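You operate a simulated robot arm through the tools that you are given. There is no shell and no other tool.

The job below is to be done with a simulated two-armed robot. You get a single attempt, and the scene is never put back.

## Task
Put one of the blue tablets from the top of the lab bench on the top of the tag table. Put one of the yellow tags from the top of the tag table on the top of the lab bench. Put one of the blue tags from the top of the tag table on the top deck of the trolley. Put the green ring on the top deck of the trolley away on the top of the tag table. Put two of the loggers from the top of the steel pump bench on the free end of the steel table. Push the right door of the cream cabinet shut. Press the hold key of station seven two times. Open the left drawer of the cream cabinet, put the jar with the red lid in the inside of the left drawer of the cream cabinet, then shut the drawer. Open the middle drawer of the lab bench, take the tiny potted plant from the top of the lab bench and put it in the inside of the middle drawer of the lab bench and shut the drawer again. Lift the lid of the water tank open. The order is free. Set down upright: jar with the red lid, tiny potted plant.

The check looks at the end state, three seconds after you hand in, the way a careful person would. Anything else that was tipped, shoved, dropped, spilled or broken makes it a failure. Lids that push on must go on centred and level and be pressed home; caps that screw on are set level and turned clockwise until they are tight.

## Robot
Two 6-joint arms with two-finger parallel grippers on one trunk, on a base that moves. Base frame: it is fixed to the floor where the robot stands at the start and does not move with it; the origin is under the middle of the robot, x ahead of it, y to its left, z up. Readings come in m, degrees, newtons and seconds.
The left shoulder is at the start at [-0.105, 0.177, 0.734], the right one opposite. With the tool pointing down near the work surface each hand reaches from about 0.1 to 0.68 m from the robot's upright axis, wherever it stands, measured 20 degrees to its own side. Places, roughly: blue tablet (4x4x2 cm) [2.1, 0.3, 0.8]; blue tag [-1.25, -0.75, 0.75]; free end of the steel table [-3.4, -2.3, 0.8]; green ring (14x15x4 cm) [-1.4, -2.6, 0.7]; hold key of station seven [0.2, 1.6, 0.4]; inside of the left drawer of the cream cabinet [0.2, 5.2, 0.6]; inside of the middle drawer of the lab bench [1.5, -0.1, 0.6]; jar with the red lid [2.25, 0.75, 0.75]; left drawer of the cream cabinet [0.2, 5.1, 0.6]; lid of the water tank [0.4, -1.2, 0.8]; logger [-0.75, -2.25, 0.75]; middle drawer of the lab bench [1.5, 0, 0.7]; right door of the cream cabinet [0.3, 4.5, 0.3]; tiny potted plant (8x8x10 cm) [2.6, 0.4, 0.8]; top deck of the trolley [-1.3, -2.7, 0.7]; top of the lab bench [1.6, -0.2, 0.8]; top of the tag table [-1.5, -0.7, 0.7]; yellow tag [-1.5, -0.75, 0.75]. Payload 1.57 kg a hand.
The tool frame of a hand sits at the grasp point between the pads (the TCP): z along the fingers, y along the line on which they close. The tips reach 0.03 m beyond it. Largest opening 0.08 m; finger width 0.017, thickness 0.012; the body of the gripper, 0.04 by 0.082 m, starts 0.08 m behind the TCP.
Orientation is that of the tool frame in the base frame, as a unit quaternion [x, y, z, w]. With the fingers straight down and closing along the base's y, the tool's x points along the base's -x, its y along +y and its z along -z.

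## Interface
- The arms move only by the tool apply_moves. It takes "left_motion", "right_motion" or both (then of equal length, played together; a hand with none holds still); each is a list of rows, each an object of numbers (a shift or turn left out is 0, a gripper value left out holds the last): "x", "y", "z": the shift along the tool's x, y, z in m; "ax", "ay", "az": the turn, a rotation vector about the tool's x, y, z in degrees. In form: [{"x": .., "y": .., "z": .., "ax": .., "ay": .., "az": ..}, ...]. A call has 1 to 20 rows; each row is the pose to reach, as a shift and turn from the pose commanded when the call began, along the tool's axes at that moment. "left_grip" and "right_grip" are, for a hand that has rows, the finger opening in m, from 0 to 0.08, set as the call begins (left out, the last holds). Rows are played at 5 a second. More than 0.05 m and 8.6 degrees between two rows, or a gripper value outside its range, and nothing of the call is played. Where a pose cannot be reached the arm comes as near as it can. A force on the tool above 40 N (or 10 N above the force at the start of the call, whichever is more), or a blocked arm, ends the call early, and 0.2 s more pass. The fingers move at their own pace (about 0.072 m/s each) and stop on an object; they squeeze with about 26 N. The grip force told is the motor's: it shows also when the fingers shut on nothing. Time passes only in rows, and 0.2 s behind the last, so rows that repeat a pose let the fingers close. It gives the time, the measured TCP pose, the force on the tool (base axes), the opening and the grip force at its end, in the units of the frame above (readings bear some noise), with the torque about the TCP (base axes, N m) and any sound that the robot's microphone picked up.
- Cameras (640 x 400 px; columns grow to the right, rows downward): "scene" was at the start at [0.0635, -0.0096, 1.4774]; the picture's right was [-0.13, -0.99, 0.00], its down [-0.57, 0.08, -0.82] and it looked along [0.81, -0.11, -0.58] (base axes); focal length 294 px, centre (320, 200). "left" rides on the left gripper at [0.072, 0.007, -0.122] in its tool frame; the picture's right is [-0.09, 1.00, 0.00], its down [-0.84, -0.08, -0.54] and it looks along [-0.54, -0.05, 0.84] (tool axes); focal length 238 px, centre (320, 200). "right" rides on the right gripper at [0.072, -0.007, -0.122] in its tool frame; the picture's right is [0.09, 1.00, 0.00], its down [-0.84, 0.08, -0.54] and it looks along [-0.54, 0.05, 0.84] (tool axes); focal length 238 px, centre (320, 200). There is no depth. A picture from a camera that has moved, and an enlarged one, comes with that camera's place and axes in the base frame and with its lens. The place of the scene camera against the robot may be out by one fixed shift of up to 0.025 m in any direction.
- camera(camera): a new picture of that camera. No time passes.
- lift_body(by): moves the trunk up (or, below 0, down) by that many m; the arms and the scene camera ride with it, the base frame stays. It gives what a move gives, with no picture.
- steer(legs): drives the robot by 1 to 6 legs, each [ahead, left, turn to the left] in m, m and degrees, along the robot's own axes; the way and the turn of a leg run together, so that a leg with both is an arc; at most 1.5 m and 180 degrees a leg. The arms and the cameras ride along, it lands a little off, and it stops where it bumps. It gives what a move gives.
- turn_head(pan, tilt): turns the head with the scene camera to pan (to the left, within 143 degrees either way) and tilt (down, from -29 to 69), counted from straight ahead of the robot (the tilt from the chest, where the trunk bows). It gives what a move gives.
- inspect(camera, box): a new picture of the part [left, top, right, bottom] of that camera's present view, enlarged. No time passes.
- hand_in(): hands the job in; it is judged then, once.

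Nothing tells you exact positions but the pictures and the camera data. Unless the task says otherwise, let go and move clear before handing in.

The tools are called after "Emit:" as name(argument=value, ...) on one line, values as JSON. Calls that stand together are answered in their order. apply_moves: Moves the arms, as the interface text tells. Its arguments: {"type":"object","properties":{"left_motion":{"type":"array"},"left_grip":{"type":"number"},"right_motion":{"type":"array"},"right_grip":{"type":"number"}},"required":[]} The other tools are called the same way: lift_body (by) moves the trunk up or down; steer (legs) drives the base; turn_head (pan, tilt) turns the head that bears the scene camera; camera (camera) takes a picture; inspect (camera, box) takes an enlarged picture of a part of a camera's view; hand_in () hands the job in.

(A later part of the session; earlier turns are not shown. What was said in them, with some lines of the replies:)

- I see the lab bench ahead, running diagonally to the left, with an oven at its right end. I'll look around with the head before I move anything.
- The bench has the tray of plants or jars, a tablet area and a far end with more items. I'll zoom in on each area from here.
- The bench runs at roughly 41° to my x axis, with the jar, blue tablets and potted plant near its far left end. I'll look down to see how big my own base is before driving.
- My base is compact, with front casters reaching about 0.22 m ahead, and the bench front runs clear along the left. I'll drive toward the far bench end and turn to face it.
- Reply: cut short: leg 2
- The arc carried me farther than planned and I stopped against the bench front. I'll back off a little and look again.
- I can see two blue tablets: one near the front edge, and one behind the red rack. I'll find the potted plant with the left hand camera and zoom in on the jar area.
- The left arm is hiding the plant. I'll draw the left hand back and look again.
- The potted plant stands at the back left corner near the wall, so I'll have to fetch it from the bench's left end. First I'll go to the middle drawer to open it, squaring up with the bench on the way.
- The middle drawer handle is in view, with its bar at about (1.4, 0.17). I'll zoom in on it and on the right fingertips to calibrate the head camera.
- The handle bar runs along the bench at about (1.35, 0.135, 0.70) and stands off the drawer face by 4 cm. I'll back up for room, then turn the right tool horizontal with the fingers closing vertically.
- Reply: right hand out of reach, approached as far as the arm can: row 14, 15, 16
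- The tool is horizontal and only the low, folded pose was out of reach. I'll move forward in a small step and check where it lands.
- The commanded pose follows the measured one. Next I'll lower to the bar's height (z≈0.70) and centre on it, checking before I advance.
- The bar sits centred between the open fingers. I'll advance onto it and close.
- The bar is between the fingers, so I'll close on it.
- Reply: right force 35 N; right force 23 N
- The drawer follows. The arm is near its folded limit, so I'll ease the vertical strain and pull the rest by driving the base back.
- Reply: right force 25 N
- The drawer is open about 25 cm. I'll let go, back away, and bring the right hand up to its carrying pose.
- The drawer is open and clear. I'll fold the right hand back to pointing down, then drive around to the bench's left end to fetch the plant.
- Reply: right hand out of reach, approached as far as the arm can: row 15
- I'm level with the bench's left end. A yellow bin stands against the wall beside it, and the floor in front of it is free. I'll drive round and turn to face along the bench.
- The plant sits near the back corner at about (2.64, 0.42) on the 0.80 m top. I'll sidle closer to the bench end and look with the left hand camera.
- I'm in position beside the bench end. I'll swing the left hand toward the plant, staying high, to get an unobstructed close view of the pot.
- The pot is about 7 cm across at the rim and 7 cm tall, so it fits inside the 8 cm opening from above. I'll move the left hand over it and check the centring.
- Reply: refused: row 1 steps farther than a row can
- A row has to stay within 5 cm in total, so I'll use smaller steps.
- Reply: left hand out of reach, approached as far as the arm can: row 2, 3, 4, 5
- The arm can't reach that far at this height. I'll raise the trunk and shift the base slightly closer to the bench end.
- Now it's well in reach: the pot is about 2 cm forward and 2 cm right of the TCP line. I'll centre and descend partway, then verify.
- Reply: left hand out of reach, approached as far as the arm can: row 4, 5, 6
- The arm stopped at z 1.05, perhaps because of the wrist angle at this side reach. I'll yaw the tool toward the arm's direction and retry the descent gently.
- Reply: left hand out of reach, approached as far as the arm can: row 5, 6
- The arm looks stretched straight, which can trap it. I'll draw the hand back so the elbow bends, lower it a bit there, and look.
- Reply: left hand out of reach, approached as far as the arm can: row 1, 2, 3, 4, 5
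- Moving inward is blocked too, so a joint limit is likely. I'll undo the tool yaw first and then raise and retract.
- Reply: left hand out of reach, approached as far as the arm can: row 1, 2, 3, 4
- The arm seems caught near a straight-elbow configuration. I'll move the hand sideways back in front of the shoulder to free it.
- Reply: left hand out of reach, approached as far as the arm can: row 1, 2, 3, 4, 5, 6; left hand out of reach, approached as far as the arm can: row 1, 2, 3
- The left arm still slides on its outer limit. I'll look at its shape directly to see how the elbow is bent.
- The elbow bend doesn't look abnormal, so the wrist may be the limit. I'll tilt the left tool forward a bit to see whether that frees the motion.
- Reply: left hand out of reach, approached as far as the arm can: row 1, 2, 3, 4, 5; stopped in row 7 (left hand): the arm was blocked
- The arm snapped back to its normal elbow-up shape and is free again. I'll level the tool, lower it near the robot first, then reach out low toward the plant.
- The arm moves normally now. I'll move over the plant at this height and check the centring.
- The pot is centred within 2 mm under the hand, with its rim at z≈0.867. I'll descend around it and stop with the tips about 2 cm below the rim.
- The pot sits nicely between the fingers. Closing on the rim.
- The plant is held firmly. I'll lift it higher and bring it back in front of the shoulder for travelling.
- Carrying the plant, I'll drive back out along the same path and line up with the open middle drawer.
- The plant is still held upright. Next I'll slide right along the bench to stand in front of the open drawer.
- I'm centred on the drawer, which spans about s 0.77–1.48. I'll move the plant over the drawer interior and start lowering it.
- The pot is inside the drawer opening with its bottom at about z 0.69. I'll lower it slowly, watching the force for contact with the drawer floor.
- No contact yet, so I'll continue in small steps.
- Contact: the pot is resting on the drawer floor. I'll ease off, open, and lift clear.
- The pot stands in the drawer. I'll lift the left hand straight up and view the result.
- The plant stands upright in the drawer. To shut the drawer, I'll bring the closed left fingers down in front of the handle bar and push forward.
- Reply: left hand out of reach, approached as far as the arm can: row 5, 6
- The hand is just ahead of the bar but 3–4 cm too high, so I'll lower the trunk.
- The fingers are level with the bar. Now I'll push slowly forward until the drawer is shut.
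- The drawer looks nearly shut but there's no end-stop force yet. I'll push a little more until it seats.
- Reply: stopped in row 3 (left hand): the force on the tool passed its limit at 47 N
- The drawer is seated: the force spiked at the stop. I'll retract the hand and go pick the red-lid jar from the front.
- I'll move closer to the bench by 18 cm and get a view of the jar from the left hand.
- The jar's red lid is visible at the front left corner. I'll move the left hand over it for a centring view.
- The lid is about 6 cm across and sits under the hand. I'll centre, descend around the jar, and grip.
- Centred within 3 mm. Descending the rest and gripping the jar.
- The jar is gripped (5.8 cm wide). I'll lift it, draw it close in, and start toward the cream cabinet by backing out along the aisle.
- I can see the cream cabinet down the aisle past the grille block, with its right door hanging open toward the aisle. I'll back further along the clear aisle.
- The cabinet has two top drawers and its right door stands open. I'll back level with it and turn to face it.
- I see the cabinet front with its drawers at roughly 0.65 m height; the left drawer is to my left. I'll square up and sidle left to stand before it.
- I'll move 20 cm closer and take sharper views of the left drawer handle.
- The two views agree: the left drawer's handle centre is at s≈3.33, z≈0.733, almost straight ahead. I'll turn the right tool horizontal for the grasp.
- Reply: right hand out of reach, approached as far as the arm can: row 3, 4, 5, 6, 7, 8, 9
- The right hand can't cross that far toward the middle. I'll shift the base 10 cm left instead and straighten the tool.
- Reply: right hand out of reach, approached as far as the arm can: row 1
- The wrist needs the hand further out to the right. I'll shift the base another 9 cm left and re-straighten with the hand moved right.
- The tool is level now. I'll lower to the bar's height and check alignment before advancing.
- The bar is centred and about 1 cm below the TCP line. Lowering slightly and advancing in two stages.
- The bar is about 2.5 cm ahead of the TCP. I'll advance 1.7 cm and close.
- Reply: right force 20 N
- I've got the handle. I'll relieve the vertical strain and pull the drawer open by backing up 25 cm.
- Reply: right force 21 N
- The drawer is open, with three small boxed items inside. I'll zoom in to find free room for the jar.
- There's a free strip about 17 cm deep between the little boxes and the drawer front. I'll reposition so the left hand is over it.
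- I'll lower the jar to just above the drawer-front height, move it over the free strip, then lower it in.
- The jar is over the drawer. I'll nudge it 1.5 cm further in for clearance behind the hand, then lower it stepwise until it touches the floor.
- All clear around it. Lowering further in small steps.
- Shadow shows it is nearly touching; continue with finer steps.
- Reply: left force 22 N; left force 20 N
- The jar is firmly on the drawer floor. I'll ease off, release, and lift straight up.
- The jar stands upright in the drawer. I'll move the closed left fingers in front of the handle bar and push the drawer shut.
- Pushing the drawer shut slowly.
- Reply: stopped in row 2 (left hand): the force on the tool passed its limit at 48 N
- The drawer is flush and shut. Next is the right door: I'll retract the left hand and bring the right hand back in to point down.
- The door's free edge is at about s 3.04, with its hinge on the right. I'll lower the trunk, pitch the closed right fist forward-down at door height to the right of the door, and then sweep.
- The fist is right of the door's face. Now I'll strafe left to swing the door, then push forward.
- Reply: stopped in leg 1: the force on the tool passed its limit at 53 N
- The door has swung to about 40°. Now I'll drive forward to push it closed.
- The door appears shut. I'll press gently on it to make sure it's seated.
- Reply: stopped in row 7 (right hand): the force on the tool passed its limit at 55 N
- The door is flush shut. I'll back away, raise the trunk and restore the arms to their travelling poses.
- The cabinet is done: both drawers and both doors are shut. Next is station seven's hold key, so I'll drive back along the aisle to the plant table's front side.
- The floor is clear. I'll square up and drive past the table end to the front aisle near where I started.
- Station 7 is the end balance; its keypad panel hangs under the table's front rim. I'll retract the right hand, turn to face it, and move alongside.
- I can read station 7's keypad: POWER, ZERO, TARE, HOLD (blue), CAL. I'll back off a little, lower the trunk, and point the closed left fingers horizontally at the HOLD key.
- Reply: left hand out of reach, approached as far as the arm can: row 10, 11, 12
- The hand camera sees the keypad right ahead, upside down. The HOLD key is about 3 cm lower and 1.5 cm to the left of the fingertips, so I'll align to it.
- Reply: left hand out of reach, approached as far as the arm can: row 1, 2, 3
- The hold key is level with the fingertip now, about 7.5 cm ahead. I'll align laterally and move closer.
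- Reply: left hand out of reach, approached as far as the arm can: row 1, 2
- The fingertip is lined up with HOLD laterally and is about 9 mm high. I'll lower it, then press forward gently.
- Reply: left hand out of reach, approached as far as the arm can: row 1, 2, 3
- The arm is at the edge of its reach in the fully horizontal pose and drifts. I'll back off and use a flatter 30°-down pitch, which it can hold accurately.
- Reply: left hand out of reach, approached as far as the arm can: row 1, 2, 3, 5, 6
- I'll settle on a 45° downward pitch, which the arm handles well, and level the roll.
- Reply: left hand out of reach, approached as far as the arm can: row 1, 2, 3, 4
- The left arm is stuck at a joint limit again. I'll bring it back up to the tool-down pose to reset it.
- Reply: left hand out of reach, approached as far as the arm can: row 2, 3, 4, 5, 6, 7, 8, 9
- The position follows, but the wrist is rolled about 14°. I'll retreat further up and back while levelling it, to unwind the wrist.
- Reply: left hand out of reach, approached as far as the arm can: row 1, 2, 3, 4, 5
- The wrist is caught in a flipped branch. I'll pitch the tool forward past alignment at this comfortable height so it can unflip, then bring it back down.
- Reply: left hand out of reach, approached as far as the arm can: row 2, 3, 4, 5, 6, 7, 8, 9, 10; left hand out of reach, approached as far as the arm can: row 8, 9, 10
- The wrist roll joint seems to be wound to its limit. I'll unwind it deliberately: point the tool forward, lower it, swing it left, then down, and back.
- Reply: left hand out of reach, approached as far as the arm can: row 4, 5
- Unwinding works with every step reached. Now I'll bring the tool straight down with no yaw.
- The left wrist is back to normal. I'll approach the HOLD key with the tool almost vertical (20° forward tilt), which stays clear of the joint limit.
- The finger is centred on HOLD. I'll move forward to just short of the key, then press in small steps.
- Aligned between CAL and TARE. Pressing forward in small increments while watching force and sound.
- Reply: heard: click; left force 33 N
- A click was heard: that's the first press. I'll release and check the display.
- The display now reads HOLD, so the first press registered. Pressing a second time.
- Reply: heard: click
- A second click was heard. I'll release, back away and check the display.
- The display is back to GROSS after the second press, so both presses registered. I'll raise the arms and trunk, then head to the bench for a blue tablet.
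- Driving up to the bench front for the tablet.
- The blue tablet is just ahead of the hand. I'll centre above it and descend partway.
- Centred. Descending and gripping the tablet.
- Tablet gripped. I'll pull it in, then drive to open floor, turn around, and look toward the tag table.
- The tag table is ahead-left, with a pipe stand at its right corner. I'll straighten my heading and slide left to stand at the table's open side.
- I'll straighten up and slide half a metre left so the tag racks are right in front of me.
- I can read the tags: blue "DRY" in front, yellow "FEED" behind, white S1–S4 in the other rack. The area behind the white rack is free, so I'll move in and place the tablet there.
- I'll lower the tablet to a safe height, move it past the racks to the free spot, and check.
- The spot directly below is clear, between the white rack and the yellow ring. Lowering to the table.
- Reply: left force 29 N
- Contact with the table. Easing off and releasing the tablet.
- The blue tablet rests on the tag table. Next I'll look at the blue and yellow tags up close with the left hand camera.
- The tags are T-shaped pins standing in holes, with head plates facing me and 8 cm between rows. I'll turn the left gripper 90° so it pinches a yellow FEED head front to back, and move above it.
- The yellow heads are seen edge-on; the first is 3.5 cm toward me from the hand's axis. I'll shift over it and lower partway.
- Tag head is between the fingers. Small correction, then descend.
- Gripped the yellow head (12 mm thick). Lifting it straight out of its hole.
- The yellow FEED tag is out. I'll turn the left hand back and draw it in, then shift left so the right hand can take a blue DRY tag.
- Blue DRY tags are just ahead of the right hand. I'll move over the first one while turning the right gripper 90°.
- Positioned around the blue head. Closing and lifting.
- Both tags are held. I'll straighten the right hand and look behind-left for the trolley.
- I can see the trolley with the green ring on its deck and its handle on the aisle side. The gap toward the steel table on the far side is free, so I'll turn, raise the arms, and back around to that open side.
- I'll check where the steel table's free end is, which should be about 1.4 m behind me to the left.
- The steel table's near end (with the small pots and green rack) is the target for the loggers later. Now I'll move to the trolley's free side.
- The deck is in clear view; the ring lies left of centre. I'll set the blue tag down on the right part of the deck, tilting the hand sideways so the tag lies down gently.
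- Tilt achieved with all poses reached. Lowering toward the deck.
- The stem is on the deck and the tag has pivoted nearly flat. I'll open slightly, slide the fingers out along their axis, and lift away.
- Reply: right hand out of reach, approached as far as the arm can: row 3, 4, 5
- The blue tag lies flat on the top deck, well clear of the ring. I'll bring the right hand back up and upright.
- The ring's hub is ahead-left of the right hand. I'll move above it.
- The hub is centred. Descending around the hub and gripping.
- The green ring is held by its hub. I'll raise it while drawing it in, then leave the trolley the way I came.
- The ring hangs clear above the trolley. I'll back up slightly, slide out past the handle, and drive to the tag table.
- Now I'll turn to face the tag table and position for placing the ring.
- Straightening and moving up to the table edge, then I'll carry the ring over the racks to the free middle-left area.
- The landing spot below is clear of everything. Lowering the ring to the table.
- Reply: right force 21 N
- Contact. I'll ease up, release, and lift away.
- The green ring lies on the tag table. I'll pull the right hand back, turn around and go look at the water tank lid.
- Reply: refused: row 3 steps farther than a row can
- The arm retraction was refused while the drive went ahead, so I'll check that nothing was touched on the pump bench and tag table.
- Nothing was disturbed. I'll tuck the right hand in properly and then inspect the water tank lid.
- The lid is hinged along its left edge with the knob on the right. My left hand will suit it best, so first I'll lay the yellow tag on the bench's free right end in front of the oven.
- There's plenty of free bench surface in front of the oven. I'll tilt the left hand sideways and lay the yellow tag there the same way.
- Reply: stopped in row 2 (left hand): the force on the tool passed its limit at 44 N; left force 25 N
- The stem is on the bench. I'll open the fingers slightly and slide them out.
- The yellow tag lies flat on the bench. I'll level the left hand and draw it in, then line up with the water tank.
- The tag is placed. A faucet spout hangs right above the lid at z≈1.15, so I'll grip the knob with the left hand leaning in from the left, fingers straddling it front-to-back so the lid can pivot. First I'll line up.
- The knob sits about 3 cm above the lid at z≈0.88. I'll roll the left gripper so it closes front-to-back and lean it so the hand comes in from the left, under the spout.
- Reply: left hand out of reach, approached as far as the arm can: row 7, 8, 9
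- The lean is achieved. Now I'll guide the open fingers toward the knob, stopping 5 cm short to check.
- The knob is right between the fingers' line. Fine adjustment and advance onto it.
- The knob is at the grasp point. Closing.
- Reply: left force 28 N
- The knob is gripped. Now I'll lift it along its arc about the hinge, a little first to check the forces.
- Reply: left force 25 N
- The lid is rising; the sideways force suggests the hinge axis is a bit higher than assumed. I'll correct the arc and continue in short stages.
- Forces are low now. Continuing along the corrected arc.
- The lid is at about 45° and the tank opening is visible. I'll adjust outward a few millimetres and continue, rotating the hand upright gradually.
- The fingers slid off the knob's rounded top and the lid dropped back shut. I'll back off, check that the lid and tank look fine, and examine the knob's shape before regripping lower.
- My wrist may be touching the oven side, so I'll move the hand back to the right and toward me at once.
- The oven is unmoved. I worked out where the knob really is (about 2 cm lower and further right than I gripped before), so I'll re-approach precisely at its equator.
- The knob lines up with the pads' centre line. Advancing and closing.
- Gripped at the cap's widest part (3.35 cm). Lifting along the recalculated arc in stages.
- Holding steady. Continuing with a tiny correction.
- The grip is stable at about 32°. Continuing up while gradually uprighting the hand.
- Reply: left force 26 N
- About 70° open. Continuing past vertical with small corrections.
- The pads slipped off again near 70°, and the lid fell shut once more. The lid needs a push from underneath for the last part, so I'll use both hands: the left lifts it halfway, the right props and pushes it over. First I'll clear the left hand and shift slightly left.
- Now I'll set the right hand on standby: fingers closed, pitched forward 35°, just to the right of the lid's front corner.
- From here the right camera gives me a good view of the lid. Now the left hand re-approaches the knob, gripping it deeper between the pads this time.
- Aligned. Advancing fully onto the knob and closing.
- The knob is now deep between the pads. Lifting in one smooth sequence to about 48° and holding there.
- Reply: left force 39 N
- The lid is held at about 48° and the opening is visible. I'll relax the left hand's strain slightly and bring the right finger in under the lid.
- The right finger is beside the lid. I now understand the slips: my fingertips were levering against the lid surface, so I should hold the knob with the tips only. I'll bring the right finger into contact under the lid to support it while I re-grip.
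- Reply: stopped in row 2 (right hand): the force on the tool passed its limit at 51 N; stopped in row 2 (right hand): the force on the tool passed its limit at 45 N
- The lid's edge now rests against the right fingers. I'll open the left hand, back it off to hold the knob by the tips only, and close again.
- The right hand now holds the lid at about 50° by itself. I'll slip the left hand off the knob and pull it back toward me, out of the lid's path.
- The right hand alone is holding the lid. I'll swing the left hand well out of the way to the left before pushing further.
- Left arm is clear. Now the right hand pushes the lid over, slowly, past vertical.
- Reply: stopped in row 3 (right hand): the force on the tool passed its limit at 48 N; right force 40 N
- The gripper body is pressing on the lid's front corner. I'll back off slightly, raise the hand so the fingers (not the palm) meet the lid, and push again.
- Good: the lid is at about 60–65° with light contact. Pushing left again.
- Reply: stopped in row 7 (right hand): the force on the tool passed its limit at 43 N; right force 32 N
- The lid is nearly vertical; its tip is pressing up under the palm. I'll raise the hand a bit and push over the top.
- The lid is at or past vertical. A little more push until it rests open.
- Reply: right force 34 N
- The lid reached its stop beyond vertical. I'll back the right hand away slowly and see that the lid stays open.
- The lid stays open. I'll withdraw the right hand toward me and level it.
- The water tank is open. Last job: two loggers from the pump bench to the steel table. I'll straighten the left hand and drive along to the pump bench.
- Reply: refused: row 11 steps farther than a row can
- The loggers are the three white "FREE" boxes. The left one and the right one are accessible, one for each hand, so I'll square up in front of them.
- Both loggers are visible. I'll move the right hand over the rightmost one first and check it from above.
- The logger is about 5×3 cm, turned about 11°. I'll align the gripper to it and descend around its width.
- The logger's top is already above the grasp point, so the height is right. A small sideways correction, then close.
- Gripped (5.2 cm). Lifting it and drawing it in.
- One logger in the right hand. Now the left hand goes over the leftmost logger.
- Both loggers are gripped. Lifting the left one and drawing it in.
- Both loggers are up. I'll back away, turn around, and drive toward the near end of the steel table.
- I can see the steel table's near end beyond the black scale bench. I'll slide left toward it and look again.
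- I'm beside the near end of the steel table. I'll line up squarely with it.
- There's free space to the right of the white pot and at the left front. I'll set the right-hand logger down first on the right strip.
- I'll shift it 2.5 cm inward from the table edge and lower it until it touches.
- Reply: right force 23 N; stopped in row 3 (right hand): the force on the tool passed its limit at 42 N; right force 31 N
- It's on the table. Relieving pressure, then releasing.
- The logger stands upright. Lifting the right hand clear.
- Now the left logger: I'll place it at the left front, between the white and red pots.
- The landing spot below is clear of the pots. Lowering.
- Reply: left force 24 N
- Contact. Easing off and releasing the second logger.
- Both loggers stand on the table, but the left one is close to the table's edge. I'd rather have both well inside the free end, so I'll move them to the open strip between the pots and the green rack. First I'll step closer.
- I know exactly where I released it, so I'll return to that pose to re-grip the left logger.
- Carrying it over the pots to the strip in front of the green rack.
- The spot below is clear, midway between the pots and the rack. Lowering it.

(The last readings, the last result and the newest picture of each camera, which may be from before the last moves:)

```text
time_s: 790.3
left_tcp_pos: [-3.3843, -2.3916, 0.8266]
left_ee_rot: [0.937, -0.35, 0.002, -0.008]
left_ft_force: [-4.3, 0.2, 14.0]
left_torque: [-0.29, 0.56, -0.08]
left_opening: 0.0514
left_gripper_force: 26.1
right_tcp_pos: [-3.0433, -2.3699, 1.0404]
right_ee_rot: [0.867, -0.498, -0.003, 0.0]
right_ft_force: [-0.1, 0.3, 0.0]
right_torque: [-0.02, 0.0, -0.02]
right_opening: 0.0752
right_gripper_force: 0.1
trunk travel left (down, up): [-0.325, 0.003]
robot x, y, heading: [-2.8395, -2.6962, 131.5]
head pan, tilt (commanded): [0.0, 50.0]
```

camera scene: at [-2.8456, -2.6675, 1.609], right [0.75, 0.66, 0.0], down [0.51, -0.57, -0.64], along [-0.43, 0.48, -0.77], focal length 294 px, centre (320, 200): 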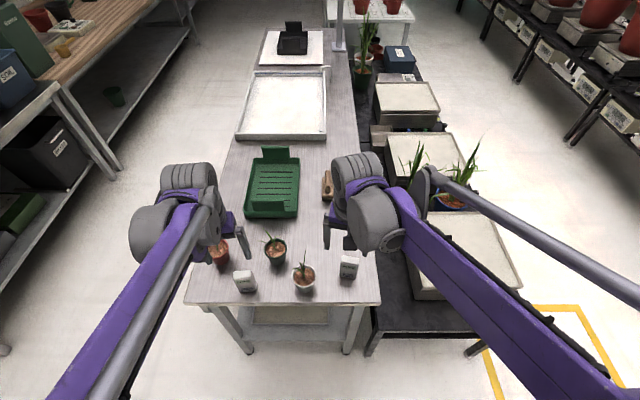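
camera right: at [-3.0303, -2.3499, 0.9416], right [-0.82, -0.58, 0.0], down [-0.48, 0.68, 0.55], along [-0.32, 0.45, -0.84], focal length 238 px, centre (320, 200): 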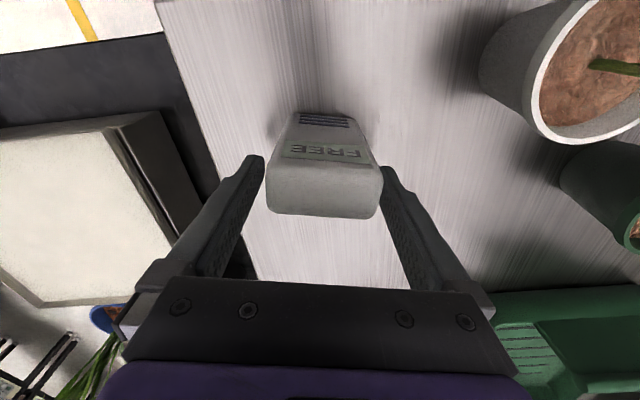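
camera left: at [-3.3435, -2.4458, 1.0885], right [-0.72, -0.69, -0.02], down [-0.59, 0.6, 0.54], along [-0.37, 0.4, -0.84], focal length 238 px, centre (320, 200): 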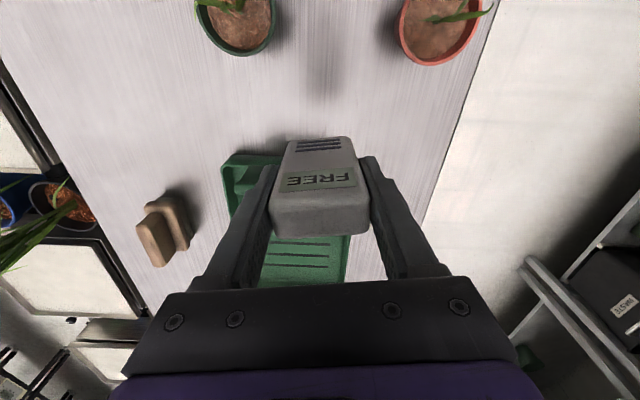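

Contact. Releasing and lifting clear.

Emit:
apply_moves(left_motion=[{"z": -0.001}, {"z": -0.002}])

Emit:
apply_moves(left_motion=[{"z": 0}, {"z": 0}, {"z": 0}], left_grip=0.075)

Emit:
apply_moves(left_motion=[{"z": -0.03}, {"z": -0.07}, {"z": -0.11}, {"z": -0.15}, {"z": -0.19}, {"z": -0.21, "x": 0.03}, {"z": -0.21, "x": 0.07}, {"z": -0.21, "x": 0.11}, {"z": -0.21, "x": 0.15}, {"z": -0.21, "x": 0.19}, {"z": -0.21, "x": 0.21, "y": 0.04}, {"z": -0.21, "x": 0.21, "y": 0.08}])

Emit:
camera(camera="scene")

Emit:
camera(camera="right")

```text
time_s: 790.9
left_tcp_pos: [-3.3844, -2.3914, 0.8264]
left_ee_rot: [0.937, -0.349, 0.003, -0.008]
left_ft_force: [-1.7, -1.5, 1.7]
left_torque: [-0.1, 0.07, 0.03]
left_opening: 0.0517
left_gripper_force: 26.3
right_tcp_pos: [-3.0439, -2.3698, 1.04]
right_ee_rot: [0.866, -0.5, -0.003, 0.0]
right_ft_force: [0.2, -0.4, 0.0]
right_torque: [-0.02, 0.02, 0.02]
right_opening: 0.0748
right_gripper_force: 0.1
trunk travel left (down, up): [-0.325, 0.003]
robot x, y, heading: [-2.8412, -2.6921, 131.4]
head pan, tilt (commanded): [0.0, 50.0]
```

```text
time_s: 791.7
left_tcp_pos: [-3.385, -2.3907, 0.8265]
left_ee_rot: [0.937, -0.35, 0.004, -0.008]
left_ft_force: [0.3, 0.0, -0.7]
left_torque: [0.01, -0.03, 0.0]
left_opening: 0.075
left_gripper_force: 0.1
right_tcp_pos: [-3.0437, -2.3691, 1.0399]
right_ee_rot: [0.867, -0.499, -0.003, 0.0]
right_ft_force: [-0.3, 0.9, -0.6]
right_torque: [0.02, -0.02, -0.03]
right_opening: 0.0748
right_gripper_force: 0.1
trunk travel left (down, up): [-0.325, 0.003]
robot x, y, heading: [-2.8379, -2.6987, 131.5]
head pan, tilt (commanded): [0.0, 50.0]
```

```text
time_s: 794.3
left_tcp_pos: [-3.28, -2.5897, 1.0357]
left_ee_rot: [0.937, -0.35, 0.002, -0.009]
left_ft_force: [0.7, -0.9, 1.2]
left_torque: [-0.01, -0.03, 0.0]
left_opening: 0.0751
left_gripper_force: 0.1
right_tcp_pos: [-3.0448, -2.3686, 1.0402]
right_ee_rot: [0.866, -0.5, -0.003, 0.0]
right_ft_force: [-0.3, 0.3, 0.1]
right_torque: [0.0, -0.03, 0.0]
right_opening: 0.0751
right_gripper_force: 0.2
trunk travel left (down, up): [-0.325, 0.003]
robot x, y, heading: [-2.836, -2.6932, 131.4]
head pan, tilt (commanded): [0.0, 50.0]
```

```text
taken
camera scene: at [-2.8473, -2.6665, 1.6093], right [0.75, 0.66, 0.0], down [0.51, -0.57, -0.64], along [-0.42, 0.48, -0.77], focal length 294 px, centre (320, 200)
```

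scene: 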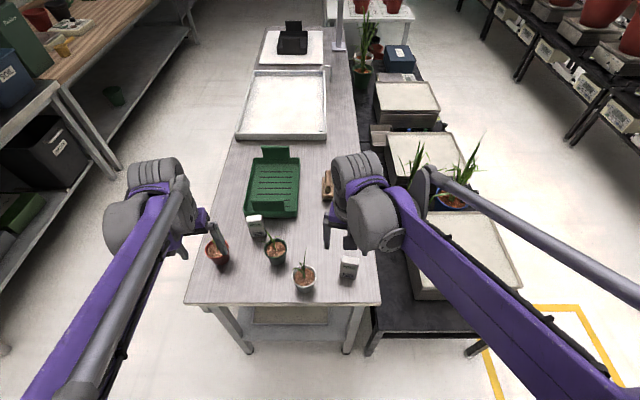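

```text
taken
camera right: at [-3.002, -2.4285, 1.1616], right [-0.82, -0.58, 0.0], down [-0.48, 0.68, 0.55], along [-0.32, 0.44, -0.84], focal length 238 px, centre (320, 200)
```

right: 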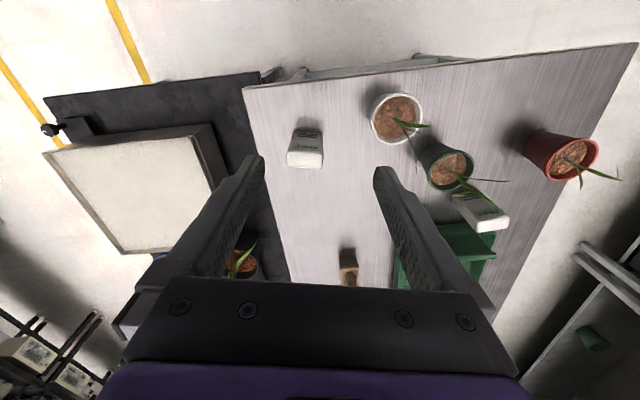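

The left logger now sits well inside. Next I'll move the right one inward too.

Emit:
apply_moves(right_motion=[{"x": -0.041, "y": -0.0075}, {"x": -0.082, "y": -0.0151}, {"x": -0.082, "y": -0.0151, "z": 0.04}, {"x": -0.082, "y": -0.0151, "z": 0.08}, {"x": -0.082, "y": -0.0151, "z": 0.11}, {"x": -0.082, "y": -0.0151, "z": 0.11}])

Emit:
camera(camera="right")

```text
time_s: 795.7
left_tcp_pos: [-3.2798, -2.5895, 1.0355]
left_ee_rot: [0.937, -0.35, 0.003, -0.008]
left_ft_force: [-0.2, 0.4, -0.3]
left_torque: [0.02, 0.02, 0.0]
left_opening: 0.0748
left_gripper_force: 0.0
right_tcp_pos: [-3.0734, -2.292, 0.93]
right_ee_rot: [0.866, -0.5, -0.003, 0.0]
right_ft_force: [-0.5, 0.3, 0.3]
right_torque: [0.03, 0.0, 0.01]
right_opening: 0.075
right_gripper_force: 0.1
trunk travel left (down, up): [-0.325, 0.003]
robot x, y, heading: [-2.8353, -2.6966, 131.3]
head pan, tilt (commanded): [0.0, 50.0]
```

```text
taken
camera right: at [-3.0304, -2.3517, 1.0518], right [-0.82, -0.58, 0.0], down [-0.48, 0.68, 0.55], along [-0.32, 0.44, -0.84], focal length 238 px, centre (320, 200)
```

right: 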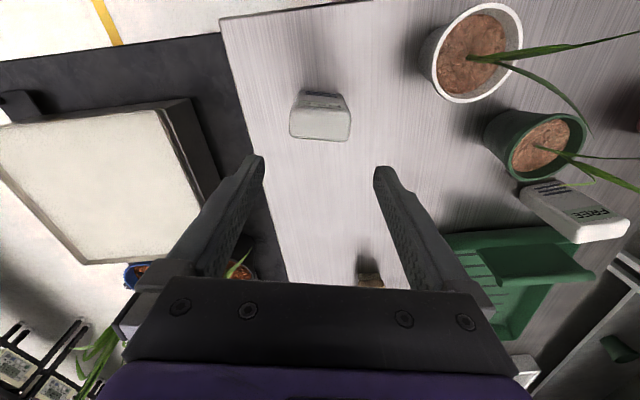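

Emit:
apply_moves(right_motion=[{"z": 0.04}, {"z": 0.08}, {"z": 0.103}, {"z": 0.103}])

Emit:
apply_moves(right_motion=[{"z": 0}, {"z": 0}, {"z": 0}, {"z": 0}], right_grip=0.0)

Emit:
apply_moves(right_motion=[{"z": -0.04}, {"z": -0.08}, {"z": -0.12}, {"z": -0.15}])

Emit:
camera(camera="right")

```text
time_s: 796.7
left_tcp_pos: [-3.2792, -2.5888, 1.0356]
left_ee_rot: [0.937, -0.35, 0.003, -0.008]
left_ft_force: [0.0, -0.2, 0.3]
left_torque: [0.01, -0.04, 0.0]
left_opening: 0.0748
left_gripper_force: 0.1
right_tcp_pos: [-3.0707, -2.2892, 0.8274]
right_ee_rot: [0.866, -0.5, -0.003, 0.0]
right_ft_force: [-0.3, -0.7, 0.9]
right_torque: [-0.01, -0.02, -0.03]
right_opening: 0.0749
right_gripper_force: 0.0
trunk travel left (down, up): [-0.325, 0.003]
robot x, y, heading: [-2.8376, -2.694, 131.3]
head pan, tilt (commanded): [0.0, 50.0]
```

```text
time_s: 797.7
left_tcp_pos: [-3.2789, -2.5878, 1.0342]
left_ee_rot: [0.937, -0.35, 0.003, -0.008]
left_ft_force: [0.2, 0.2, -0.6]
left_torque: [-0.02, -0.03, 0.04]
left_opening: 0.0751
left_gripper_force: 0.0
right_tcp_pos: [-3.0716, -2.2893, 0.8275]
right_ee_rot: [0.867, -0.499, -0.003, 0.0]
right_ft_force: [-0.1, 0.5, -0.3]
right_torque: [-0.02, 0.03, 0.0]
right_opening: 0.0515
right_gripper_force: 26.2
trunk travel left (down, up): [-0.325, 0.003]
robot x, y, heading: [-2.8373, -2.6923, 131.6]
head pan, tilt (commanded): [0.0, 50.0]
```

```text
time_s: 798.7
left_tcp_pos: [-3.2791, -2.5878, 1.0358]
left_ee_rot: [0.936, -0.351, 0.003, -0.008]
left_ft_force: [-1.0, 0.1, 0.5]
left_torque: [-0.02, 0.02, 0.03]
left_opening: 0.0748
left_gripper_force: 0.0
right_tcp_pos: [-3.0703, -2.2912, 0.9773]
right_ee_rot: [0.866, -0.5, -0.003, 0.0]
right_ft_force: [0.7, 0.1, -1.1]
right_torque: [0.04, 0.03, -0.02]
right_opening: 0.0516
right_gripper_force: 25.2
trunk travel left (down, up): [-0.325, 0.003]
robot x, y, heading: [-2.8376, -2.6925, 131.5]
head pan, tilt (commanded): [0.0, 50.0]
```

```text
taken
camera right: at [-3.0272, -2.351, 1.0991], right [-0.82, -0.58, 0.0], down [-0.48, 0.68, 0.55], along [-0.32, 0.44, -0.84], focal length 238 px, centre (320, 200)
```

right: 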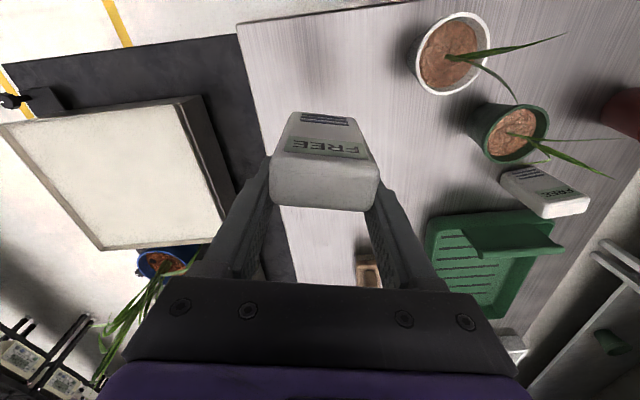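

Emit:
apply_moves(right_motion=[{"x": -0.0303, "y": 0.035}, {"x": -0.0607, "y": 0.07}, {"x": -0.091, "y": 0.105}, {"x": -0.091, "y": 0.105, "z": 0.04}, {"x": -0.091, "y": 0.105, "z": 0.08}, {"x": -0.091, "y": 0.105, "z": 0.12}, {"x": -0.091, "y": 0.105, "z": 0.138}, {"x": -0.091, "y": 0.105, "z": 0.138}])

Emit:
camera(camera="right")

Emit:
apply_moves(right_motion=[{"z": 0.005}, {"z": 0.01}, {"z": 0.01}])

```text
time_s: 800.5
left_tcp_pos: [-3.2799, -2.588, 1.0344]
left_ee_rot: [0.937, -0.35, 0.003, -0.008]
left_ft_force: [0.6, -0.1, -0.2]
left_torque: [-0.01, -0.01, 0.0]
left_opening: 0.0751
left_gripper_force: 0.1
right_tcp_pos: [-3.208, -2.2629, 0.8388]
right_ee_rot: [0.866, -0.5, -0.003, 0.0]
right_ft_force: [-0.1, 0.0, -1.5]
right_torque: [0.0, 0.01, 0.02]
right_opening: 0.0515
right_gripper_force: 26.6
trunk travel left (down, up): [-0.325, 0.003]
robot x, y, heading: [-2.8356, -2.6928, 131.4]
head pan, tilt (commanded): [0.0, 50.0]
```

```text
taken
camera right: at [-3.1656, -2.3234, 0.9611], right [-0.82, -0.58, 0.0], down [-0.48, 0.68, 0.55], along [-0.32, 0.44, -0.84], focal length 238 px, centre (320, 200)
```

right: 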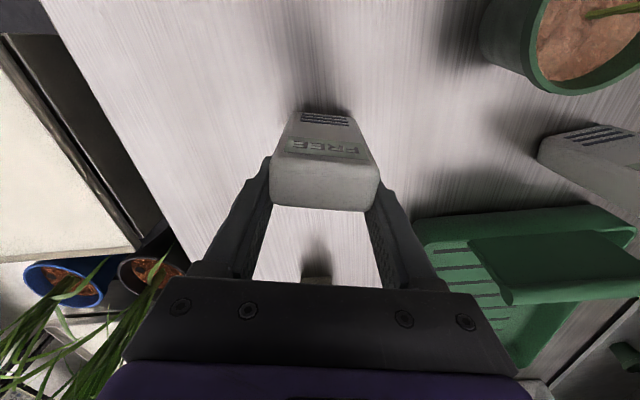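

```text
time_s: 801.3
left_tcp_pos: [-3.2794, -2.5886, 1.0355]
left_ee_rot: [0.937, -0.35, 0.002, -0.007]
left_ft_force: [0.4, -0.3, -1.0]
left_torque: [0.0, -0.07, 0.03]
left_opening: 0.0751
left_gripper_force: 0.2
right_tcp_pos: [-3.2102, -2.2636, 0.8308]
right_ee_rot: [0.866, -0.5, -0.003, 0.0]
right_ft_force: [0.0, -0.9, -1.4]
right_torque: [0.0, 0.02, 0.01]
right_opening: 0.0514
right_gripper_force: 26.5
trunk travel left (down, up): [-0.325, 0.003]
robot x, y, heading: [-2.8409, -2.6944, 131.3]
head pan, tilt (commanded): [0.0, 50.0]
```

Emit:
apply_moves(right_motion=[{"z": 0.003}, {"z": 0.005}, {"z": 0.005}])

```text
time_s: 802.1
left_tcp_pos: [-3.2793, -2.5896, 1.0353]
left_ee_rot: [0.936, -0.351, 0.002, -0.008]
left_ft_force: [-0.9, -0.3, 0.1]
left_torque: [0.0, 0.02, 0.0]
left_opening: 0.0751
left_gripper_force: 0.2
right_tcp_pos: [-3.2098, -2.2637, 0.827]
right_ee_rot: [0.866, -0.499, -0.004, 0.0]
right_ft_force: [-2.1, -0.1, 23.0]
right_torque: [-0.13, -0.22, -0.02]
right_opening: 0.0519
right_gripper_force: 26.2
trunk travel left (down, up): [-0.325, 0.003]
robot x, y, heading: [-2.8393, -2.6953, 131.1]
head pan, tilt (commanded): [0.0, 50.0]
```

Contact. Releasing and lifting the right hand clear.

Emit:
apply_moves(right_motion=[{"z": -0.001}, {"z": -0.002}])

Emit:
apply_moves(right_motion=[{"z": 0}, {"z": 0}, {"z": 0}], right_grip=0.075)

Emit:
apply_moves(right_motion=[{"z": -0.03}, {"z": -0.07}, {"z": -0.11}, {"z": -0.15}, {"z": -0.19}, {"z": -0.21, "x": 0.03, "y": -0.02}, {"z": -0.21, "x": 0.06, "y": -0.05}, {"z": -0.21, "x": 0.09, "y": -0.08}, {"z": -0.21, "x": 0.13, "y": -0.1}, {"z": -0.21, "x": 0.17, "y": -0.12}, {"z": -0.21, "x": 0.2, "y": -0.14}])

Emit:
camera(camera="scene")

Emit:
inspect(camera="scene", box=[180, 120, 400, 310])

```text
time_s: 802.7
left_tcp_pos: [-3.2791, -2.5899, 1.0347]
left_ee_rot: [0.937, -0.35, 0.003, -0.008]
left_ft_force: [-0.5, -0.3, -1.0]
left_torque: [-0.02, 0.02, -0.01]
left_opening: 0.0751
left_gripper_force: 0.0
right_tcp_pos: [-3.209, -2.2638, 0.8285]
right_ee_rot: [0.866, -0.499, -0.002, 0.0]
right_ft_force: [-0.8, 3.0, 8.0]
right_torque: [0.15, 0.01, 0.02]
right_opening: 0.0514
right_gripper_force: 25.9
trunk travel left (down, up): [-0.325, 0.003]
robot x, y, heading: [-2.8366, -2.6925, 131.6]
head pan, tilt (commanded): [0.0, 50.0]
```

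```text
time_s: 803.5
left_tcp_pos: [-3.2792, -2.5894, 1.0345]
left_ee_rot: [0.937, -0.35, 0.003, -0.008]
left_ft_force: [0.8, -0.4, 0.5]
left_torque: [0.0, -0.02, 0.02]
left_opening: 0.0752
left_gripper_force: 0.0
right_tcp_pos: [-3.2106, -2.2646, 0.8261]
right_ee_rot: [0.867, -0.499, -0.003, 0.0]
right_ft_force: [0.5, 0.4, 0.1]
right_torque: [0.02, -0.01, 0.02]
right_opening: 0.0751
right_gripper_force: 0.1
trunk travel left (down, up): [-0.325, 0.003]
robot x, y, heading: [-2.8348, -2.692, 131.5]
head pan, tilt (commanded): [0.0, 50.0]
```

```text
time_s: 805.9
left_tcp_pos: [-3.2789, -2.5899, 1.0352]
left_ee_rot: [0.937, -0.35, 0.003, -0.009]
left_ft_force: [0.3, 0.6, 0.6]
left_torque: [0.01, 0.02, 0.04]
left_opening: 0.0749
left_gripper_force: 0.2
right_tcp_pos: [-2.9856, -2.3679, 1.0338]
right_ee_rot: [0.867, -0.499, -0.003, 0.0]
right_ft_force: [0.0, -0.2, 0.4]
right_torque: [0.0, -0.01, -0.02]
right_opening: 0.075
right_gripper_force: 0.0
trunk travel left (down, up): [-0.325, 0.003]
robot x, y, heading: [-2.8382, -2.6917, 131.6]
head pan, tilt (commanded): [0.0, 50.0]
```

```text
taken
camera scene: at [-2.8453, -2.6671, 1.6093], right [0.75, 0.66, 0.0], down [0.51, -0.57, -0.64], along [-0.43, 0.48, -0.77], focal length 294 px, centre (320, 200)
```

scene: 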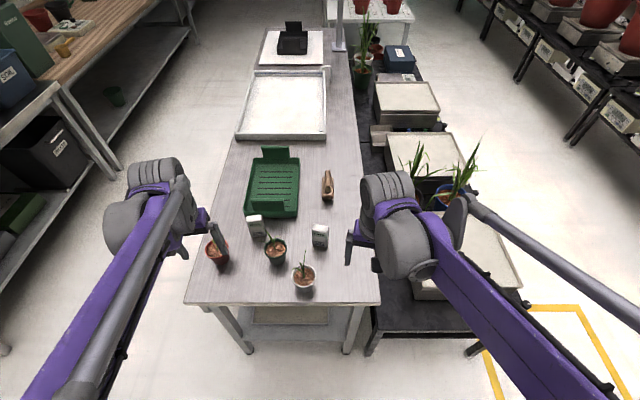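

```text
2.11 times, centred on (290, 215) of scene
camera zoom: at [-2.8453, -2.6671, 1.6093], right [0.75, 0.66, 0.0], down [0.51, -0.57, -0.64], along [-0.43, 0.48, -0.77], focal length 620 px, centre (383, 168)
```

zoom: 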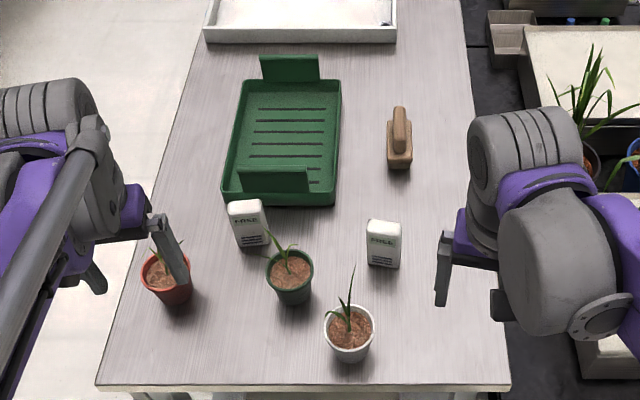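

Both loggers stand upright, well inside the table's end. I'll back away and take a last look at the other places before handing in.

Emit:
steer(legs=[[-0.3, 0, 0]])

Emit:
turn_head(pan=-95, tilt=15)

Emit:
camera(camera="scene")

Emit:
inspect(camera="scene", box=[180, 120, 480, 310])

Emit:
turn_head(pan=-130, tilt=20)

Emit:
camera(camera="scene")

```text
time_s: 807.9
left_tcp_pos: [-3.085, -2.8112, 1.0346]
left_ee_rot: [0.937, -0.349, 0.003, -0.008]
left_ft_force: [-0.5, 0.2, -0.4]
left_torque: [0.0, -0.04, 0.02]
left_opening: 0.0751
left_gripper_force: 0.2
right_tcp_pos: [-2.7918, -2.5879, 1.0338]
right_ee_rot: [0.867, -0.498, -0.004, 0.0]
right_ft_force: [0.7, 0.3, 0.0]
right_torque: [0.03, 0.02, 0.01]
right_opening: 0.0751
right_gripper_force: 0.0
trunk travel left (down, up): [-0.325, 0.003]
robot x, y, heading: [-2.6399, -2.9174, 131.5]
head pan, tilt (commanded): [0.0, 50.0]
```

```text
time_s: 809.6
left_tcp_pos: [-3.0849, -2.8107, 1.0347]
left_ee_rot: [0.937, -0.349, 0.004, -0.008]
left_ft_force: [-0.5, 0.0, 0.6]
left_torque: [-0.02, -0.04, 0.03]
left_opening: 0.0749
left_gripper_force: 0.0
right_tcp_pos: [-2.7905, -2.5898, 1.0339]
right_ee_rot: [0.867, -0.499, -0.003, 0.0]
right_ft_force: [-0.6, 0.7, 0.1]
right_torque: [0.03, 0.03, 0.01]
right_opening: 0.0749
right_gripper_force: 0.1
trunk travel left (down, up): [-0.325, 0.003]
robot x, y, heading: [-2.6433, -2.9171, 131.5]
head pan, tilt (commanded): [-95.0, 15.0]
```

```text
taken
camera scene: at [-2.5249, -2.8899, 1.663], right [0.6, -0.8, 0.0], down [-0.21, -0.15, -0.97], along [0.78, 0.58, -0.26], focal length 294 px, centre (320, 200)
```

scene: 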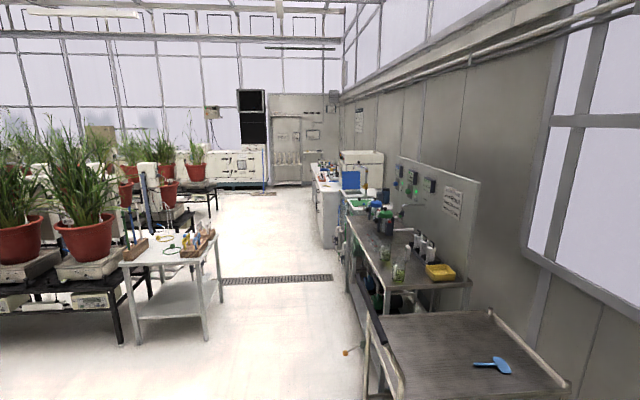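

```text
2.11 times, centred on (330, 215) of scene
camera zoom: at [-2.5249, -2.8899, 1.663], right [0.6, -0.8, 0.0], down [-0.21, -0.15, -0.97], along [0.78, 0.58, -0.26], focal length 620 px, centre (299, 168)
```

zoom: 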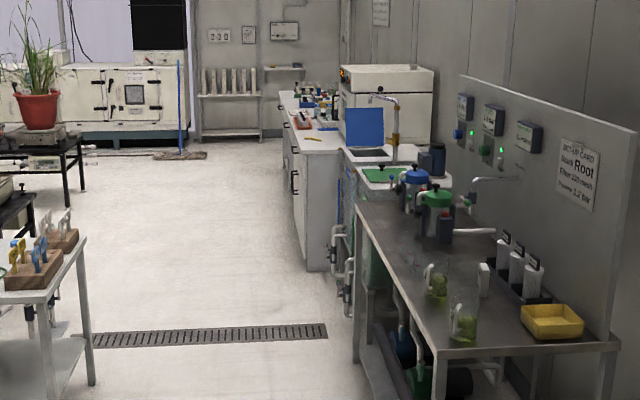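

```text
time_s: 810.7
left_tcp_pos: [-3.0843, -2.8116, 1.0347]
left_ee_rot: [0.937, -0.348, 0.003, -0.008]
left_ft_force: [-0.2, 0.1, 0.2]
left_torque: [0.02, 0.0, 0.01]
left_opening: 0.075
left_gripper_force: 0.0
right_tcp_pos: [-2.7915, -2.5894, 1.0339]
right_ee_rot: [0.867, -0.499, -0.003, 0.0]
right_ft_force: [0.1, -0.8, 0.0]
right_torque: [0.02, -0.01, 0.0]
right_opening: 0.0749
right_gripper_force: 0.1
trunk travel left (down, up): [-0.325, 0.003]
robot x, y, heading: [-2.6447, -2.9167, 131.6]
head pan, tilt (commanded): [-130.0, 20.0]
```

```text
taken
camera scene: at [-2.5068, -2.943, 1.6549], right [0.03, -1.0, 0.0], down [-0.34, -0.01, -0.94], along [0.94, 0.03, -0.34], focal length 294 px, centre (320, 200)
```

scene: 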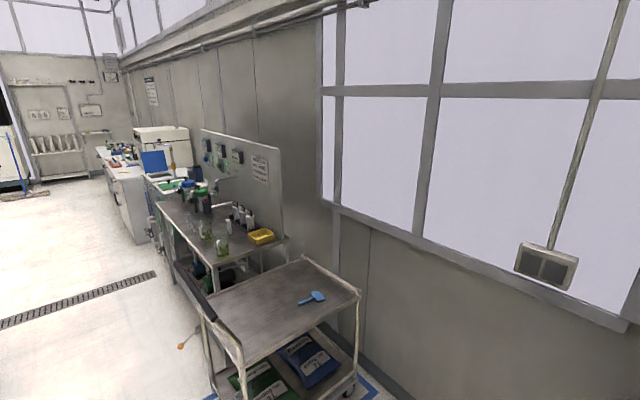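

Everything checks out: the lid stands open, the blue tag is on the trolley, the ring, tablet and remaining tags are in place on the tag table, and the yellow tag is on the bench. The drawers and door were left shut, and both hands are empty and clear. Handing in.

Emit:
hand_in()

```text
The job is handed in.
```

I've handed in the job with all ten tasks done. What I could check by camera at the end looked right:

- **Blue tablet:** on the tag table, behind the white-tag rack.
- **Yellow tag:** lying flat on the lab bench, in front of the oven.
- **Blue tag:** lying flat on the trolley's top deck.
- **Green ring:** on the tag table, between the racks and the stakes.
- **Loggers:** two standing upright on the near end of the steel table. I moved both further in from the edge after first placing them.
- **Cream cabinet right door:** pushed shut and flush.
- **Station seven hold key:** pressed twice, with a click each time. The display went from GROSS to HOLD and back to GROSS.
- **Red-lid jar:** set upright in the cabinet's left drawer, then the drawer was shut.
- **Potted plant:** set upright in the lab bench's middle drawer, then the drawer was shut.
- **Water tank lid:** open past vertical and staying there.

A few things I could not confirm or that went less smoothly:

- **Jar and plant:** both stood upright before I closed their drawers, but I could not see inside afterwards.
- **Tank lid:** it slipped from my grip twice and fell shut before I got it open. The lid and tank looked unharmed.
- **Oven:** my left wrist briefly touched its side while I worked on the lid. It did not appear to move.
- **Lab bench:** early on I drove up against its front and stopped there. Nothing on it looked disturbed.
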